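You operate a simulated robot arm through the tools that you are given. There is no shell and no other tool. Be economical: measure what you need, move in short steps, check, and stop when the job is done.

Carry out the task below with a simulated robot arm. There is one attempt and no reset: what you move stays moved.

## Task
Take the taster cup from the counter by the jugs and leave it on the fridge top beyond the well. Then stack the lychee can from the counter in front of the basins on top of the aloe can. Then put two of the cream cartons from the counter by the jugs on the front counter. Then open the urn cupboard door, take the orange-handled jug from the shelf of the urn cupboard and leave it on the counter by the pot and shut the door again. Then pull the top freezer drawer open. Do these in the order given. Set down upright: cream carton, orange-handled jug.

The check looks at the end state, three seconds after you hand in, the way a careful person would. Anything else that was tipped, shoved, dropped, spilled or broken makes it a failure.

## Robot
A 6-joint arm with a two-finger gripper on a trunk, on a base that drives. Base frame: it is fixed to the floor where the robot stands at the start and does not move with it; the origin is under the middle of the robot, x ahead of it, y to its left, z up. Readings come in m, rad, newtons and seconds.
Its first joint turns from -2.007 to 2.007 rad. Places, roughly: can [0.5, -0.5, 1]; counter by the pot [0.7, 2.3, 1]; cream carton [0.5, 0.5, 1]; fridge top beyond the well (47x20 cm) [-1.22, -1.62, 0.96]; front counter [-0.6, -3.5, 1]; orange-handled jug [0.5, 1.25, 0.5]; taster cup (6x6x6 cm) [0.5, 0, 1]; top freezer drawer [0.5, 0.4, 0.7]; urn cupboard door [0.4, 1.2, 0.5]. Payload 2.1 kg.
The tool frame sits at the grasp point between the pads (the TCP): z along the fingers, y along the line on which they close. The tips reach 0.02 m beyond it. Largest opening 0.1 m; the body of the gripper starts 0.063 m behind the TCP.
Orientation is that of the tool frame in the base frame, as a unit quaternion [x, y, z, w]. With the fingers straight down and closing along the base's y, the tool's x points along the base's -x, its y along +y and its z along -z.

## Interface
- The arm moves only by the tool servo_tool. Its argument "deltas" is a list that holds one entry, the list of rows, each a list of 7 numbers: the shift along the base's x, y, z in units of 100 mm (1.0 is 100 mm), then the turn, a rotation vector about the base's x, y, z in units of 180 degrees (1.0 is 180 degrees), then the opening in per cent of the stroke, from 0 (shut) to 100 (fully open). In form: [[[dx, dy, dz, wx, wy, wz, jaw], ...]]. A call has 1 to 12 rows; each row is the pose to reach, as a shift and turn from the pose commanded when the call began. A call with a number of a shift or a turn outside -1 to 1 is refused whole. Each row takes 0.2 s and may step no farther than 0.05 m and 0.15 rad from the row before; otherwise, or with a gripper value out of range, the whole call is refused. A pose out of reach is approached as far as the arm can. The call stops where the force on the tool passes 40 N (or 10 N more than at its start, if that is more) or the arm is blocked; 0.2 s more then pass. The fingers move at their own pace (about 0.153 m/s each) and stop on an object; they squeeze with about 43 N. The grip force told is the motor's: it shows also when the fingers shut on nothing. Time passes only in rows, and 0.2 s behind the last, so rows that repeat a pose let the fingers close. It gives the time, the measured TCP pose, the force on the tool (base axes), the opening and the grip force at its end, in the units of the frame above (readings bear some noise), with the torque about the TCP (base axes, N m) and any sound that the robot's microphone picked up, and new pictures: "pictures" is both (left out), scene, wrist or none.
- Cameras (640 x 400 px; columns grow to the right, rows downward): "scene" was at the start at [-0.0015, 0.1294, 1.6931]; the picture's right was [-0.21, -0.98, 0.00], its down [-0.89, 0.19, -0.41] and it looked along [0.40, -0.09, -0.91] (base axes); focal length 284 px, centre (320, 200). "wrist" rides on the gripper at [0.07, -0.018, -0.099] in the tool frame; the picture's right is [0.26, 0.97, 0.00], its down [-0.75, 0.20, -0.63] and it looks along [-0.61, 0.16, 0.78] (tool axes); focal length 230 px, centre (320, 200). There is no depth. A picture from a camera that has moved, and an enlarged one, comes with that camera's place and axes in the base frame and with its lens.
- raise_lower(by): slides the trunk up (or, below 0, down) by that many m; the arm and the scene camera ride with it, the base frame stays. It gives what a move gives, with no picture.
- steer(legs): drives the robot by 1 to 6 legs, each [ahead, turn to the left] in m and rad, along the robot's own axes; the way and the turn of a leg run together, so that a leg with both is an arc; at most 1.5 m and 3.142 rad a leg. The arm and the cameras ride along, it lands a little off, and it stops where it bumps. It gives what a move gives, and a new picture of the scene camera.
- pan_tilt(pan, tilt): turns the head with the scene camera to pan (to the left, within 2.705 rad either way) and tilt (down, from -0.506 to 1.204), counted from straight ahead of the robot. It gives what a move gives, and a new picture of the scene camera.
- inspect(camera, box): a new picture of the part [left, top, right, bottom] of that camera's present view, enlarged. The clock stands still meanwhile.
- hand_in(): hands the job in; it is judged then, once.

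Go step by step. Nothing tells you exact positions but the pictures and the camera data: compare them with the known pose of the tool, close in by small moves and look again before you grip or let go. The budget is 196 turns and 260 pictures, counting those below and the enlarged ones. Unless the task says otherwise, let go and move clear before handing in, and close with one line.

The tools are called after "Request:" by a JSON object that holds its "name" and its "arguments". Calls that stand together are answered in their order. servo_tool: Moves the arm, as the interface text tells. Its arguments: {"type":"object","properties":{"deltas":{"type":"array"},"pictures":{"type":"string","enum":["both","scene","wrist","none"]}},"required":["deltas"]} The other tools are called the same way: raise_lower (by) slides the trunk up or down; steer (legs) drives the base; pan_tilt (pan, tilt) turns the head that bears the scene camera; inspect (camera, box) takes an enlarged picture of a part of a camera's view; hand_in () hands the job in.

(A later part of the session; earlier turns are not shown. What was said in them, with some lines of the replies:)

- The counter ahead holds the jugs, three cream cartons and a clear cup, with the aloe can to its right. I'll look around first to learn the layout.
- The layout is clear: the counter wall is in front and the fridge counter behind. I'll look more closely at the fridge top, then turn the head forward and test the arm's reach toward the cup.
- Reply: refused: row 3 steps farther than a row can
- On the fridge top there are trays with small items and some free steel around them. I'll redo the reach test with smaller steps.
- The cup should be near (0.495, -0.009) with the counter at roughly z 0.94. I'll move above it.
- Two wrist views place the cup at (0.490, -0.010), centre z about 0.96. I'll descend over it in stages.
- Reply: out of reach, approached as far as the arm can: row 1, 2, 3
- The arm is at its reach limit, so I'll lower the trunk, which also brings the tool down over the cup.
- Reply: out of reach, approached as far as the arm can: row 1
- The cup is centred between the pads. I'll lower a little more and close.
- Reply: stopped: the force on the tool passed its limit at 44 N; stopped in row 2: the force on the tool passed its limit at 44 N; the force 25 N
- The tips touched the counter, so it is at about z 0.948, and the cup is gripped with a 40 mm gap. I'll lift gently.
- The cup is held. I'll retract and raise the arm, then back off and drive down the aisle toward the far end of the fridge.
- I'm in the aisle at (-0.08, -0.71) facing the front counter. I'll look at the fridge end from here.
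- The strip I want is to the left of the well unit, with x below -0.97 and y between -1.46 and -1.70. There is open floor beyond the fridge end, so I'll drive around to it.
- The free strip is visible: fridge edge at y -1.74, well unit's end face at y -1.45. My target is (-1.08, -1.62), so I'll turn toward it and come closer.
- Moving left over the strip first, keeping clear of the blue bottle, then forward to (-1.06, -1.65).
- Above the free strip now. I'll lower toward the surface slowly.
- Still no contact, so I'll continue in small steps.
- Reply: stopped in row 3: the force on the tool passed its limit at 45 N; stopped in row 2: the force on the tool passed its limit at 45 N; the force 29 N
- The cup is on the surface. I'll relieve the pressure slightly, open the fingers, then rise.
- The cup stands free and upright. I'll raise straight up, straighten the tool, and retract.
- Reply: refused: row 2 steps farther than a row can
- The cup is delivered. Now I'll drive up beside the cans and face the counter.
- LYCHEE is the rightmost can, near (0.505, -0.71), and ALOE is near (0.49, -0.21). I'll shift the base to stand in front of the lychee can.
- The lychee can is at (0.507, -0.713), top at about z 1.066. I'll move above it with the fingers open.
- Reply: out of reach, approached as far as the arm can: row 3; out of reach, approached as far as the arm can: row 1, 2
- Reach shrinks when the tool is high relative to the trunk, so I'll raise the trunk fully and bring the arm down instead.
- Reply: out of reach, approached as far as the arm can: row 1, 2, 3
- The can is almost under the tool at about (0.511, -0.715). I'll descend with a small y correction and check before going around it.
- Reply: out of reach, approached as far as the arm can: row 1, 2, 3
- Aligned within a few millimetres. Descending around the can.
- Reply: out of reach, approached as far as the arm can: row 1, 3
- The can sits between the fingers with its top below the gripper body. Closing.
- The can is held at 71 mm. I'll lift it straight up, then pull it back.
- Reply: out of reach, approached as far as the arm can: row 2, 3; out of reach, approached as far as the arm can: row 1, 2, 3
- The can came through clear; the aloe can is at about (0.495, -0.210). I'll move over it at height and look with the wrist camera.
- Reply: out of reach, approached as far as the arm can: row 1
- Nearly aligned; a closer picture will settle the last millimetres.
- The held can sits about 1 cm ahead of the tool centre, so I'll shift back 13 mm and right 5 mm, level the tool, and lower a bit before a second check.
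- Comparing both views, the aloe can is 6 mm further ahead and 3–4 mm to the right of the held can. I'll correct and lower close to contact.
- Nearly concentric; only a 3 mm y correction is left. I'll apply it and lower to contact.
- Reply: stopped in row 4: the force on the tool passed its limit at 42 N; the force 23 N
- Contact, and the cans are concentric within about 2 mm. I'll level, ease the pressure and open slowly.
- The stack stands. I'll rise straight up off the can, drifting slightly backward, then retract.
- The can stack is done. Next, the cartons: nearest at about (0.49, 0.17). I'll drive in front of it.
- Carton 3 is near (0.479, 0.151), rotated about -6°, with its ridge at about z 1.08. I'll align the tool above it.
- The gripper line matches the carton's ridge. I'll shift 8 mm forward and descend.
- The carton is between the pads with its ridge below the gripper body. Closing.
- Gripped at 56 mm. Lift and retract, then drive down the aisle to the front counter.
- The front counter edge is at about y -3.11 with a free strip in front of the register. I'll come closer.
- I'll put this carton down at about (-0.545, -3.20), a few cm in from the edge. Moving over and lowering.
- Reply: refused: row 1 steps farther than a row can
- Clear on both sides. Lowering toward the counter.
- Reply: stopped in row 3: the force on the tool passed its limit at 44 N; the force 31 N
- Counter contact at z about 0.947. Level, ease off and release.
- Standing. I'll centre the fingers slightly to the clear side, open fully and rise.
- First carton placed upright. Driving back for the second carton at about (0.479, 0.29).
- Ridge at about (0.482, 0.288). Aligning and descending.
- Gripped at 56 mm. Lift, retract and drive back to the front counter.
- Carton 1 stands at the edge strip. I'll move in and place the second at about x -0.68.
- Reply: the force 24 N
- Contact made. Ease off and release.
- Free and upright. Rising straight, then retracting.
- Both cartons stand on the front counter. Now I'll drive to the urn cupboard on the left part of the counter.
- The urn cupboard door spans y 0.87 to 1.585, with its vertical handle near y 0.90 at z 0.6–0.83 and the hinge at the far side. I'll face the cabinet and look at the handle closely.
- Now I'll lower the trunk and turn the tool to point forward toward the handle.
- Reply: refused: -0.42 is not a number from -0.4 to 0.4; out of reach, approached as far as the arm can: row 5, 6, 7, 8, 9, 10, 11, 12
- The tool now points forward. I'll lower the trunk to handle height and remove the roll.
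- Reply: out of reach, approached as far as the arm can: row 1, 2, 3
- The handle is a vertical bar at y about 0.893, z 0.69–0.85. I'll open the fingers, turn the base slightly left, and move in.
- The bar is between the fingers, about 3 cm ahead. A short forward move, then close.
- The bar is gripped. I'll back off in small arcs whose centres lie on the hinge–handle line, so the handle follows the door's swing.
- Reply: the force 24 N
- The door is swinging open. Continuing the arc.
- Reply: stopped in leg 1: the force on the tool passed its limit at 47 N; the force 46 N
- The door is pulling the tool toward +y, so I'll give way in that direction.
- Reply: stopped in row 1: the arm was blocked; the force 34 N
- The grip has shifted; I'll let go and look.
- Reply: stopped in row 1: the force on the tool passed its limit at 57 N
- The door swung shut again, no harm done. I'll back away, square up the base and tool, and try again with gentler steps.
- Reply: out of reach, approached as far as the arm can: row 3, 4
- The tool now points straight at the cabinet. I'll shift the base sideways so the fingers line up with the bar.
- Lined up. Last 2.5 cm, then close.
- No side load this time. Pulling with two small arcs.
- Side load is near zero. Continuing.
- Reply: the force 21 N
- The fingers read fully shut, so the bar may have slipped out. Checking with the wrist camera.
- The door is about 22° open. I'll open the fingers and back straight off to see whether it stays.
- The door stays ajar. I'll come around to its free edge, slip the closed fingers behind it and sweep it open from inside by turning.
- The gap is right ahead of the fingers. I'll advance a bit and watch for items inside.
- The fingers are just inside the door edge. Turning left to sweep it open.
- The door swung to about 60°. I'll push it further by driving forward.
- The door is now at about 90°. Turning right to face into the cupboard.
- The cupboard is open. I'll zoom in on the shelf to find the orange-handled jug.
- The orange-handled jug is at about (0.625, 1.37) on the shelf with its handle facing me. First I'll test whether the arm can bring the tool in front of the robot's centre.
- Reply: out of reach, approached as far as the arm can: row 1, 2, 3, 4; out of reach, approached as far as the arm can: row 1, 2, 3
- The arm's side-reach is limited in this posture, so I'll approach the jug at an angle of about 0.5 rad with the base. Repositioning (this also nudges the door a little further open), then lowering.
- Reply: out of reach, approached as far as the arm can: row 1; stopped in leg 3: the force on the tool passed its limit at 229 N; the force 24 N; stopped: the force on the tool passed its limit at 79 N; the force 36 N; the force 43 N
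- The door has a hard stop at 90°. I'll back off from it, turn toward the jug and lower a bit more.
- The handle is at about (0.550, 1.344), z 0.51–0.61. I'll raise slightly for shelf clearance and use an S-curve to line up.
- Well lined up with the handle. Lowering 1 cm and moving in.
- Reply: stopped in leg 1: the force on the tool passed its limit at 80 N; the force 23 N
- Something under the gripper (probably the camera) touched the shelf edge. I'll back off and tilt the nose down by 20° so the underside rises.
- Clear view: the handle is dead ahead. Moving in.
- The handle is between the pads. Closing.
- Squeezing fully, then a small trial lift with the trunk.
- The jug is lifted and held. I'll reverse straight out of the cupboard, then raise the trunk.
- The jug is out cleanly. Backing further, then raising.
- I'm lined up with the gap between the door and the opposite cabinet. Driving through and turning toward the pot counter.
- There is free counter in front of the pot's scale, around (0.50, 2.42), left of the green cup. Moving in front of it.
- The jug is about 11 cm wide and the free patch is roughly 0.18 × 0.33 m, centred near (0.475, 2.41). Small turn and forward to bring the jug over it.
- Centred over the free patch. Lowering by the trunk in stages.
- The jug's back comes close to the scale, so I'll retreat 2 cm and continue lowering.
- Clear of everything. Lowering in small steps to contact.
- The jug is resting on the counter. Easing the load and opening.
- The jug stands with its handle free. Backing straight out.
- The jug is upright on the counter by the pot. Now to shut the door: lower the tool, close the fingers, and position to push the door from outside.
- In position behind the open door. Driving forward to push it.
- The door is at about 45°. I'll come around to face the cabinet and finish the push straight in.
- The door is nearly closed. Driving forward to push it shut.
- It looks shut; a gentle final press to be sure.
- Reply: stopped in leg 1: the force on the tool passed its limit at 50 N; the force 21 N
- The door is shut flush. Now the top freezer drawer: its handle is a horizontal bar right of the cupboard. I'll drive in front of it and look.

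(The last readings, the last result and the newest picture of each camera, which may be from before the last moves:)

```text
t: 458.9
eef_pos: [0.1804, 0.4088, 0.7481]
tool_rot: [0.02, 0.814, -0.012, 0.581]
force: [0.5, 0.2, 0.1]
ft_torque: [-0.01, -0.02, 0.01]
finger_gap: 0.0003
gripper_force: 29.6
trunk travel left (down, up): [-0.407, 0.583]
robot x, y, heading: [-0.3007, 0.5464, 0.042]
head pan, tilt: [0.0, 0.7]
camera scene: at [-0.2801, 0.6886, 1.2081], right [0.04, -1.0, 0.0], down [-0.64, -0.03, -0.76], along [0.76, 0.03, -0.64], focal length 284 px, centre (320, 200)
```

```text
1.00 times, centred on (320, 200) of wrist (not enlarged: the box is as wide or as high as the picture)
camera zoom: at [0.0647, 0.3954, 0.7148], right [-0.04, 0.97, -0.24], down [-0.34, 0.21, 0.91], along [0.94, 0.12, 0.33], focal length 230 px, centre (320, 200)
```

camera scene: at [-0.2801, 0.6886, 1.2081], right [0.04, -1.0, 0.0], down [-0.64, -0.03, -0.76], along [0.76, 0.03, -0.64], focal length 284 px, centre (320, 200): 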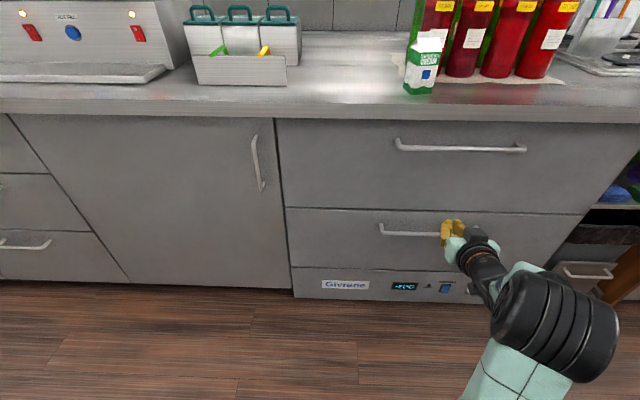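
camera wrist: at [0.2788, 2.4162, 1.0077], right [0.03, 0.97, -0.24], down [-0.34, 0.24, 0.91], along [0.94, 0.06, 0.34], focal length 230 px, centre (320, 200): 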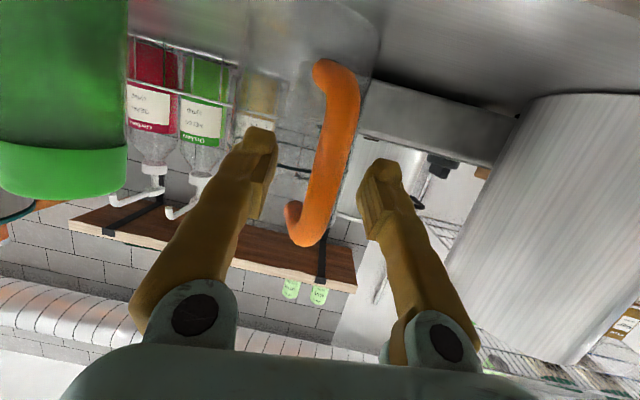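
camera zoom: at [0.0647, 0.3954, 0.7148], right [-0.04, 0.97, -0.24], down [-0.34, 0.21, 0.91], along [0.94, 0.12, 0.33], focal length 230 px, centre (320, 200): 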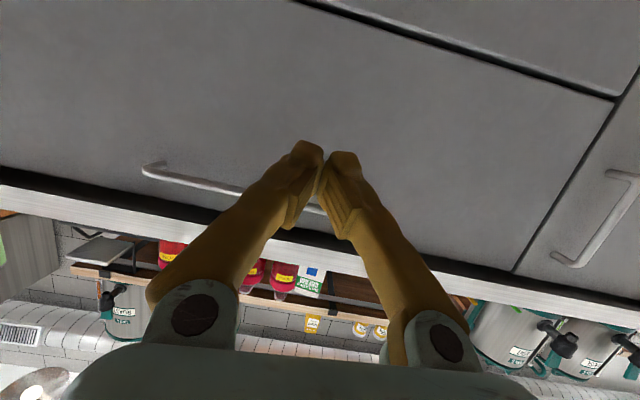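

Top drawer handle: horizontal bar at z about 0.84, y 0.19–0.51. I'll roll the gripper 90° so the fingers close vertically, then raise to handle height.

Request:
{"name": "servo_tool", "arguments": {"deltas": [[[0, 0, 0, 0.0394, -0.0018, -0.0136, 30], [0, 0, 0, 0.0788, -0.0036, -0.0272, 30], [0, 0, 0, 0.118, -0.0054, -0.0408, 30], [0, 0, 0, 0.1575, -0.0072, -0.0543, 30], [0, 0, 0, 0.197, -0.009, -0.068, 30], [0, 0, 0, 0.236, -0.0108, -0.0815, 30], [0, 0, 0, 0.2756, -0.0125, -0.095, 30], [0, 0, 0, 0.315, -0.0143, -0.1087, 30], [0, 0, 0, 0.354, -0.0161, -0.122, 60], [0, 0, 0, 0.394, -0.0179, -0.136, 60], [0, 0, 0, 0.433, -0.0197, -0.1494, 60], [0, 0, 0, 0.4725, -0.0215, -0.163, 60]]]}}

```text
t: 461.5
eef_pos: [0.1809, 0.4074, 0.7487]
tool_rot: [0.592, 0.56, 0.402, 0.418]
force: [-0.1, 0.0, -0.8]
ft_torque: [-0.02, 0.01, -0.02]
finger_gap: 0.0601
gripper_force: 0.0
trunk travel left (down, up): [-0.407, 0.583]
robot x, y, heading: [-0.2984, 0.5476, 0.042]
head pan, tilt: [0.0, 0.7]
camera scene: at [-0.2801, 0.6885, 1.2081], right [0.04, -1.0, 0.0], down [-0.64, -0.03, -0.76], along [0.76, 0.03, -0.64], focal length 284 px, centre (320, 200)
camera wrist: at [0.0861, 0.4822, 0.7645], right [0.33, 0.24, 0.91], down [-0.57, -0.72, 0.39], along [0.76, -0.65, -0.1], focal length 230 px, centre (320, 200)
```

scene: 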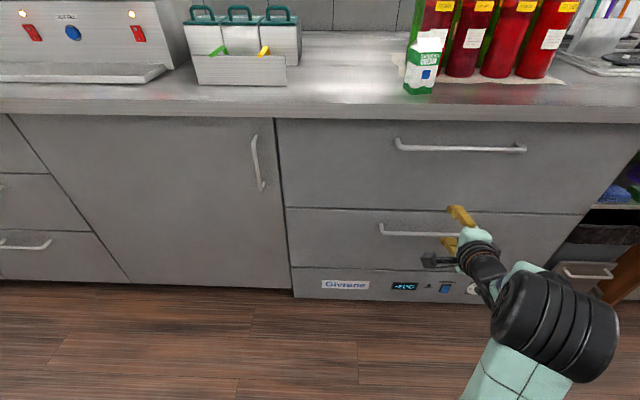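
wrist: 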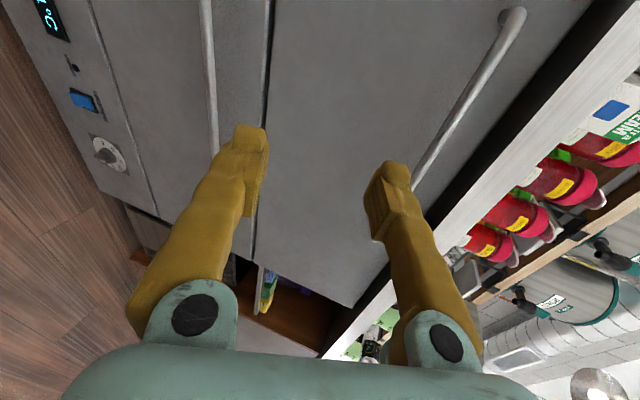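

Fingers now close vertically. Raising to the handle.

Request:
{"name": "raise_lower", "arguments": {"by": 0.088}}

Request:
{"name": "steer", "arguments": {"legs": [[0.13, -0.03]]}}

Request:
{"name": "inspect", "arguments": {"camera": "wrist", "box": [0, 0, 640, 400]}}

```text
t: 462.8
eef_pos: [0.1803, 0.4066, 0.8354]
tool_rot: [0.591, 0.561, 0.4, 0.42]
force: [0.0, 0.6, 0.9]
ft_torque: [0.0, 0.01, 0.0]
finger_gap: 0.06
gripper_force: 0.1
trunk travel left (down, up): [-0.495, 0.495]
robot x, y, heading: [-0.2996, 0.5456, 0.041]
head pan, tilt: [0.0, 0.7]
```

```text
t: 464.1
eef_pos: [0.3083, 0.3976, 0.8365]
tool_rot: [0.599, 0.552, 0.395, 0.425]
force: [0.0, 1.0, 0.4]
ft_torque: [-0.03, 0.01, -0.03]
finger_gap: 0.0599
gripper_force: 0.0
trunk travel left (down, up): [-0.495, 0.495]
robot x, y, heading: [-0.1708, 0.5472, 0.014]
head pan, tilt: [0.0, 0.7]
camera scene: at [-0.1438, 0.692, 1.2961], right [0.02, -1.0, 0.0], down [-0.64, -0.01, -0.76], along [0.76, 0.01, -0.64], focal length 284 px, centre (320, 200)
```

scene: 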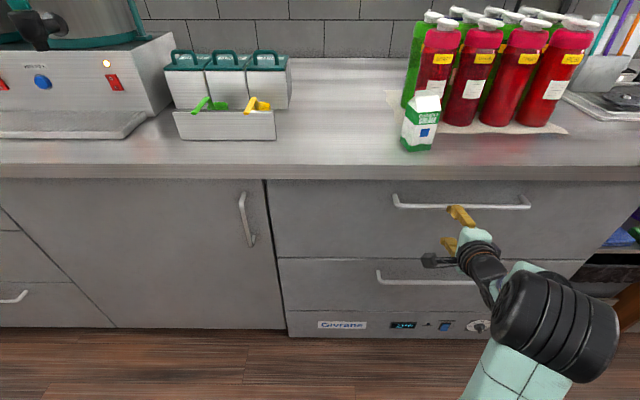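

```text
1.00 times, centred on (320, 200) of wrist (not enlarged: the box is as wide or as high as the picture)
camera zoom: at [0.2161, 0.4755, 0.852], right [0.34, 0.23, 0.91], down [-0.59, -0.71, 0.39], along [0.74, -0.67, -0.1], focal length 230 px, centre (320, 200)
```

zoom: 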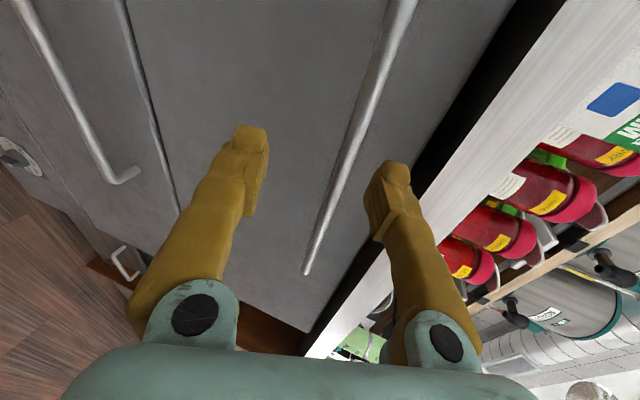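

The bar lies right between the fingers. Moving in 7 cm and closing.

Request:
{"name": "steer", "arguments": {"legs": [[0.065, 0]]}}

Request:
{"name": "inspect", "arguments": {"camera": "wrist", "box": [0, 0, 640, 400]}}

```text
t: 465.1
eef_pos: [0.376, 0.4, 0.8357]
tool_rot: [0.598, 0.553, 0.395, 0.425]
force: [0.2, -0.3, 0.2]
ft_torque: [-0.03, -0.04, -0.03]
finger_gap: 0.0599
gripper_force: 0.0
trunk travel left (down, up): [-0.495, 0.495]
robot x, y, heading: [-0.0981, 0.5521, 0.022]
head pan, tilt: [0.0, 0.7]
camera scene: at [-0.0767, 0.6931, 1.2961], right [0.02, -1.0, 0.0], down [-0.64, -0.01, -0.76], along [0.76, 0.01, -0.64], focal length 284 px, centre (320, 200)
```

scene: 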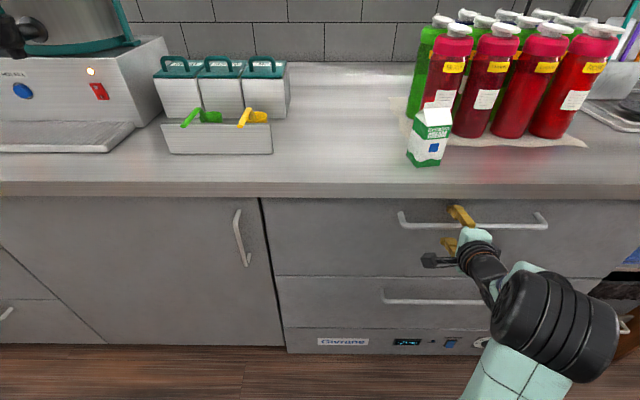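

```text
1.00 times, centred on (320, 200) of wrist (not enlarged: the box is as wide or as high as the picture)
camera zoom: at [0.2832, 0.4768, 0.852], right [0.34, 0.23, 0.91], down [-0.59, -0.71, 0.39], along [0.74, -0.67, -0.1], focal length 230 px, centre (320, 200)
```

zoom: 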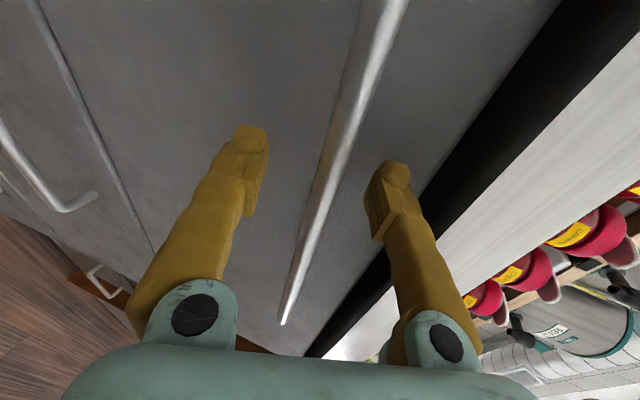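

Request:
{"name": "servo_tool", "arguments": {"deltas": [[[0, 0, 0, 0, 0, 0, 30], [0, 0, 0, 0, 0, 0, 10], [0, 0, 0, 0, 0, 0, 0], [0, 0, 0, 0, 0, 0, 0]]], "pictures": "wrist"}}

```text
t: 466.1
eef_pos: [0.375, 0.399, 0.8395]
tool_rot: [0.597, 0.551, 0.396, 0.427]
force: [8.9, -3.1, 16.5]
ft_torque: [-0.53, -0.11, 0.36]
finger_gap: 0.0066
gripper_force: 34.7
trunk travel left (down, up): [-0.495, 0.495]
robot x, y, heading: [-0.1025, 0.5542, 0.02]
head pan, tilt: [0.0, 0.7]
camera wrist: at [0.2828, 0.4767, 0.8536], right [0.33, 0.23, 0.92], down [-0.59, -0.71, 0.39], along [0.74, -0.67, -0.1], focal length 230 px, centre (320, 200)
```

wrist: 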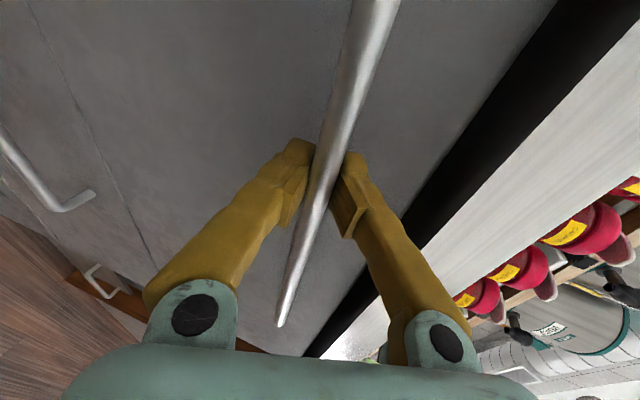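

Gripped. Relieving the vertical load, then pulling straight back.

Request:
{"name": "raise_lower", "arguments": {"by": 0.004}}

Request:
{"name": "steer", "arguments": {"legs": [[-0.12, 0]]}}

```text
t: 466.6
eef_pos: [0.3753, 0.4001, 0.8391]
tool_rot: [0.601, 0.553, 0.393, 0.423]
force: [4.7, -1.8, 0.8]
ft_torque: [-0.56, 0.04, 0.16]
finger_gap: 0.0067
gripper_force: 34.9
trunk travel left (down, up): [-0.499, 0.491]
robot x, y, heading: [-0.1007, 0.5529, 0.016]
head pan, tilt: [0.0, 0.7]
```

```text
t: 467.8
eef_pos: [0.2574, 0.399, 0.8391]
tool_rot: [0.6, 0.554, 0.393, 0.423]
force: [1.1, 5.5, -17.3]
ft_torque: [-0.32, 0.0, 0.09]
finger_gap: 0.0061
gripper_force: 34.5
trunk travel left (down, up): [-0.499, 0.491]
robot x, y, heading: [-0.2231, 0.5508, 0.017]
head pan, tilt: [0.0, 0.7]
camera scene: at [-0.1943, 0.6918, 1.2998], right [0.02, -1.0, 0.0], down [-0.65, -0.01, -0.76], along [0.76, 0.01, -0.65], focal length 284 px, centre (320, 200)
```

scene: 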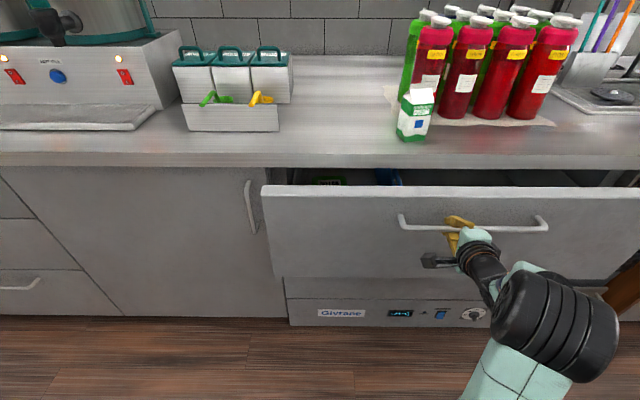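

The drawer is coming out. Pulling further.

Request:
{"name": "raise_lower", "arguments": {"by": -0.003}}

Request:
{"name": "steer", "arguments": {"legs": [[-0.16, 0]]}}

```text
t: 468.4
eef_pos: [0.2549, 0.3989, 0.8384]
tool_rot: [0.597, 0.553, 0.396, 0.426]
force: [1.7, -0.5, 5.0]
ft_torque: [-0.54, 0.01, 0.37]
finger_gap: 0.0063
gripper_force: 34.9
trunk travel left (down, up): [-0.496, 0.494]
robot x, y, heading: [-0.2211, 0.5512, 0.015]
head pan, tilt: [0.0, 0.7]
```

```text
t: 469.8
eef_pos: [0.0955, 0.3977, 0.8381]
tool_rot: [0.597, 0.554, 0.393, 0.426]
force: [1.8, 9.7, 8.6]
ft_torque: [-0.51, -0.02, 0.33]
finger_gap: 0.0062
gripper_force: 34.2
trunk travel left (down, up): [-0.496, 0.494]
robot x, y, heading: [-0.3808, 0.5488, 0.02]
head pan, tilt: [0.0, 0.7]
camera scene: at [-0.3574, 0.6919, 1.2967], right [0.02, -1.0, 0.0], down [-0.64, -0.01, -0.77], along [0.77, 0.01, -0.64], focal length 284 px, centre (320, 200)
```

scene: 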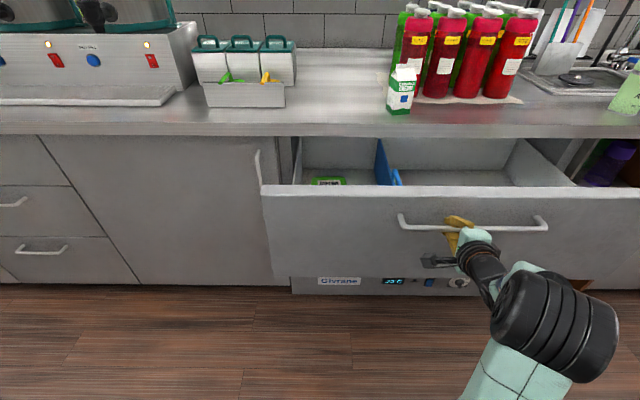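

Request:
{"name": "steer", "arguments": {"legs": [[-0.07, 0]]}}

```text
t: 470.8
eef_pos: [0.0246, 0.3972, 0.8371]
tool_rot: [0.597, 0.555, 0.394, 0.425]
force: [-0.6, 8.9, 1.1]
ft_torque: [-0.68, 0.0, 0.44]
finger_gap: 0.0059
gripper_force: 34.3
trunk travel left (down, up): [-0.496, 0.494]
robot x, y, heading: [-0.4491, 0.5445, 0.014]
head pan, tilt: [0.0, 0.7]
camera scene: at [-0.4269, 0.6902, 1.2969], right [0.02, -1.0, 0.0], down [-0.64, -0.01, -0.77], along [0.77, 0.01, -0.64], focal length 284 px, centre (320, 200)
```

scene: 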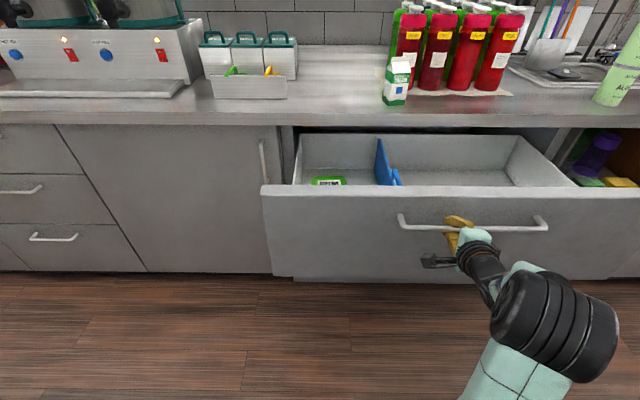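

The drawer is well open. Releasing the bar and backing the tool off with the arm.

Request:
{"name": "servo_tool", "arguments": {"deltas": [[[0, 0, 0, 0, 0, 0, 20], [0, 0, 0, 0, 0, 0, 45], [0, 0, 0, 0, 0, 0, 45], [-0.3, 0, 0.1, 0, 0, 0, 45], [-0.6, 0, 0.2, 0, 0, 0, 45]]]}}

```text
t: 472.0
eef_pos: [-0.0344, 0.3953, 0.8593]
tool_rot: [0.598, 0.554, 0.395, 0.423]
force: [0.4, 0.4, 0.5]
ft_torque: [0.01, -0.03, 0.01]
finger_gap: 0.045
gripper_force: 0.1
trunk travel left (down, up): [-0.496, 0.494]
robot x, y, heading: [-0.4442, 0.5475, 0.017]
head pan, tilt: [0.0, 0.7]
camera scene: at [-0.4266, 0.6873, 1.2971], right [0.02, -1.0, 0.0], down [-0.64, -0.01, -0.77], along [0.77, 0.01, -0.64], focal length 284 px, centre (320, 200)
camera wrist: at [-0.1261, 0.4718, 0.8751], right [0.34, 0.23, 0.91], down [-0.58, -0.71, 0.39], along [0.74, -0.66, -0.1], focal length 230 px, centre (320, 200)
```

scene: 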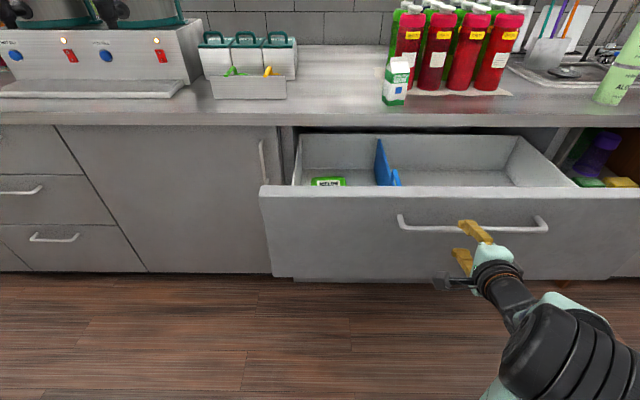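
wrist: 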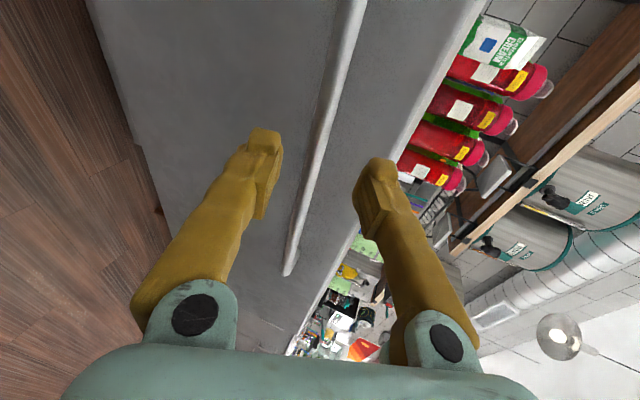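

The drawer is open and released. A last look around to verify everything still stands.

Request:
{"name": "pan_tilt", "arguments": {"pan": -0.7, "tilt": 0.5}}

Request:
{"name": "pan_tilt", "arguments": {"pan": 0.9, "tilt": 0.5}}

```text
t: 473.0
eef_pos: [-0.0326, 0.3949, 0.8587]
tool_rot: [0.598, 0.554, 0.395, 0.424]
force: [-0.2, 0.0, -0.2]
ft_torque: [-0.02, 0.0, 0.02]
finger_gap: 0.0451
gripper_force: 0.0
trunk travel left (down, up): [-0.496, 0.494]
robot x, y, heading: [-0.4476, 0.5426, 0.016]
head pan, tilt: [-0.7, 0.499]
camera scene: at [-0.4402, 0.6284, 1.3148], right [-0.63, -0.78, 0.0], down [-0.37, 0.3, -0.88], along [0.68, -0.55, -0.48], focal length 284 px, centre (320, 200)
```

scene: 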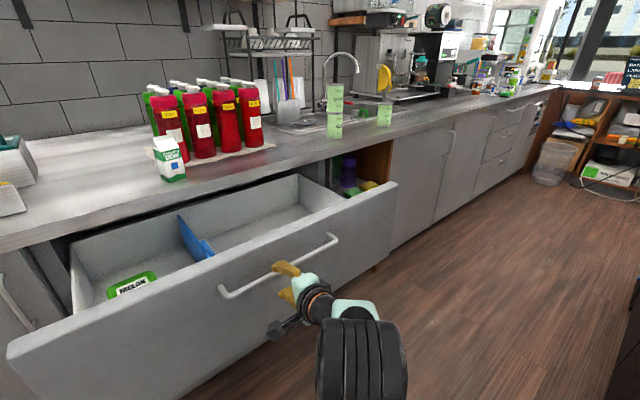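

```text
t: 474.7
eef_pos: [-0.0332, 0.3939, 0.8593]
tool_rot: [0.597, 0.555, 0.395, 0.424]
force: [0.4, 0.1, 0.5]
ft_torque: [0.01, -0.02, 0.03]
finger_gap: 0.045
gripper_force: 0.1
trunk travel left (down, up): [-0.496, 0.494]
robot x, y, heading: [-0.4492, 0.5481, 0.021]
head pan, tilt: [0.901, 0.499]
camera scene: at [-0.4556, 0.758, 1.3148], right [0.79, -0.61, 0.0], down [-0.29, -0.38, -0.88], along [0.53, 0.7, -0.48], focal length 284 px, centre (320, 200)
```

scene: 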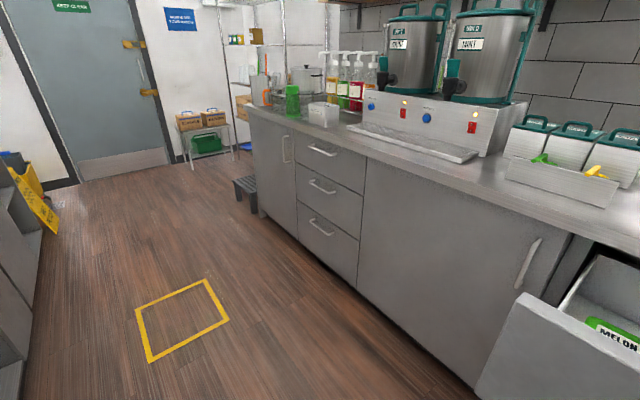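

The can stack is standing, the jug is on the counter by the pot, the cupboard door is shut and the drawer is open. The cup and both cartons were upright when I left them. Handing in.

Request:
{"name": "hand_in", "arguments": {}}

```text
The job is handed in.
```

All five jobs were done in the order given and handed in, with the cartons and jug set down upright; the result has not come back yet.
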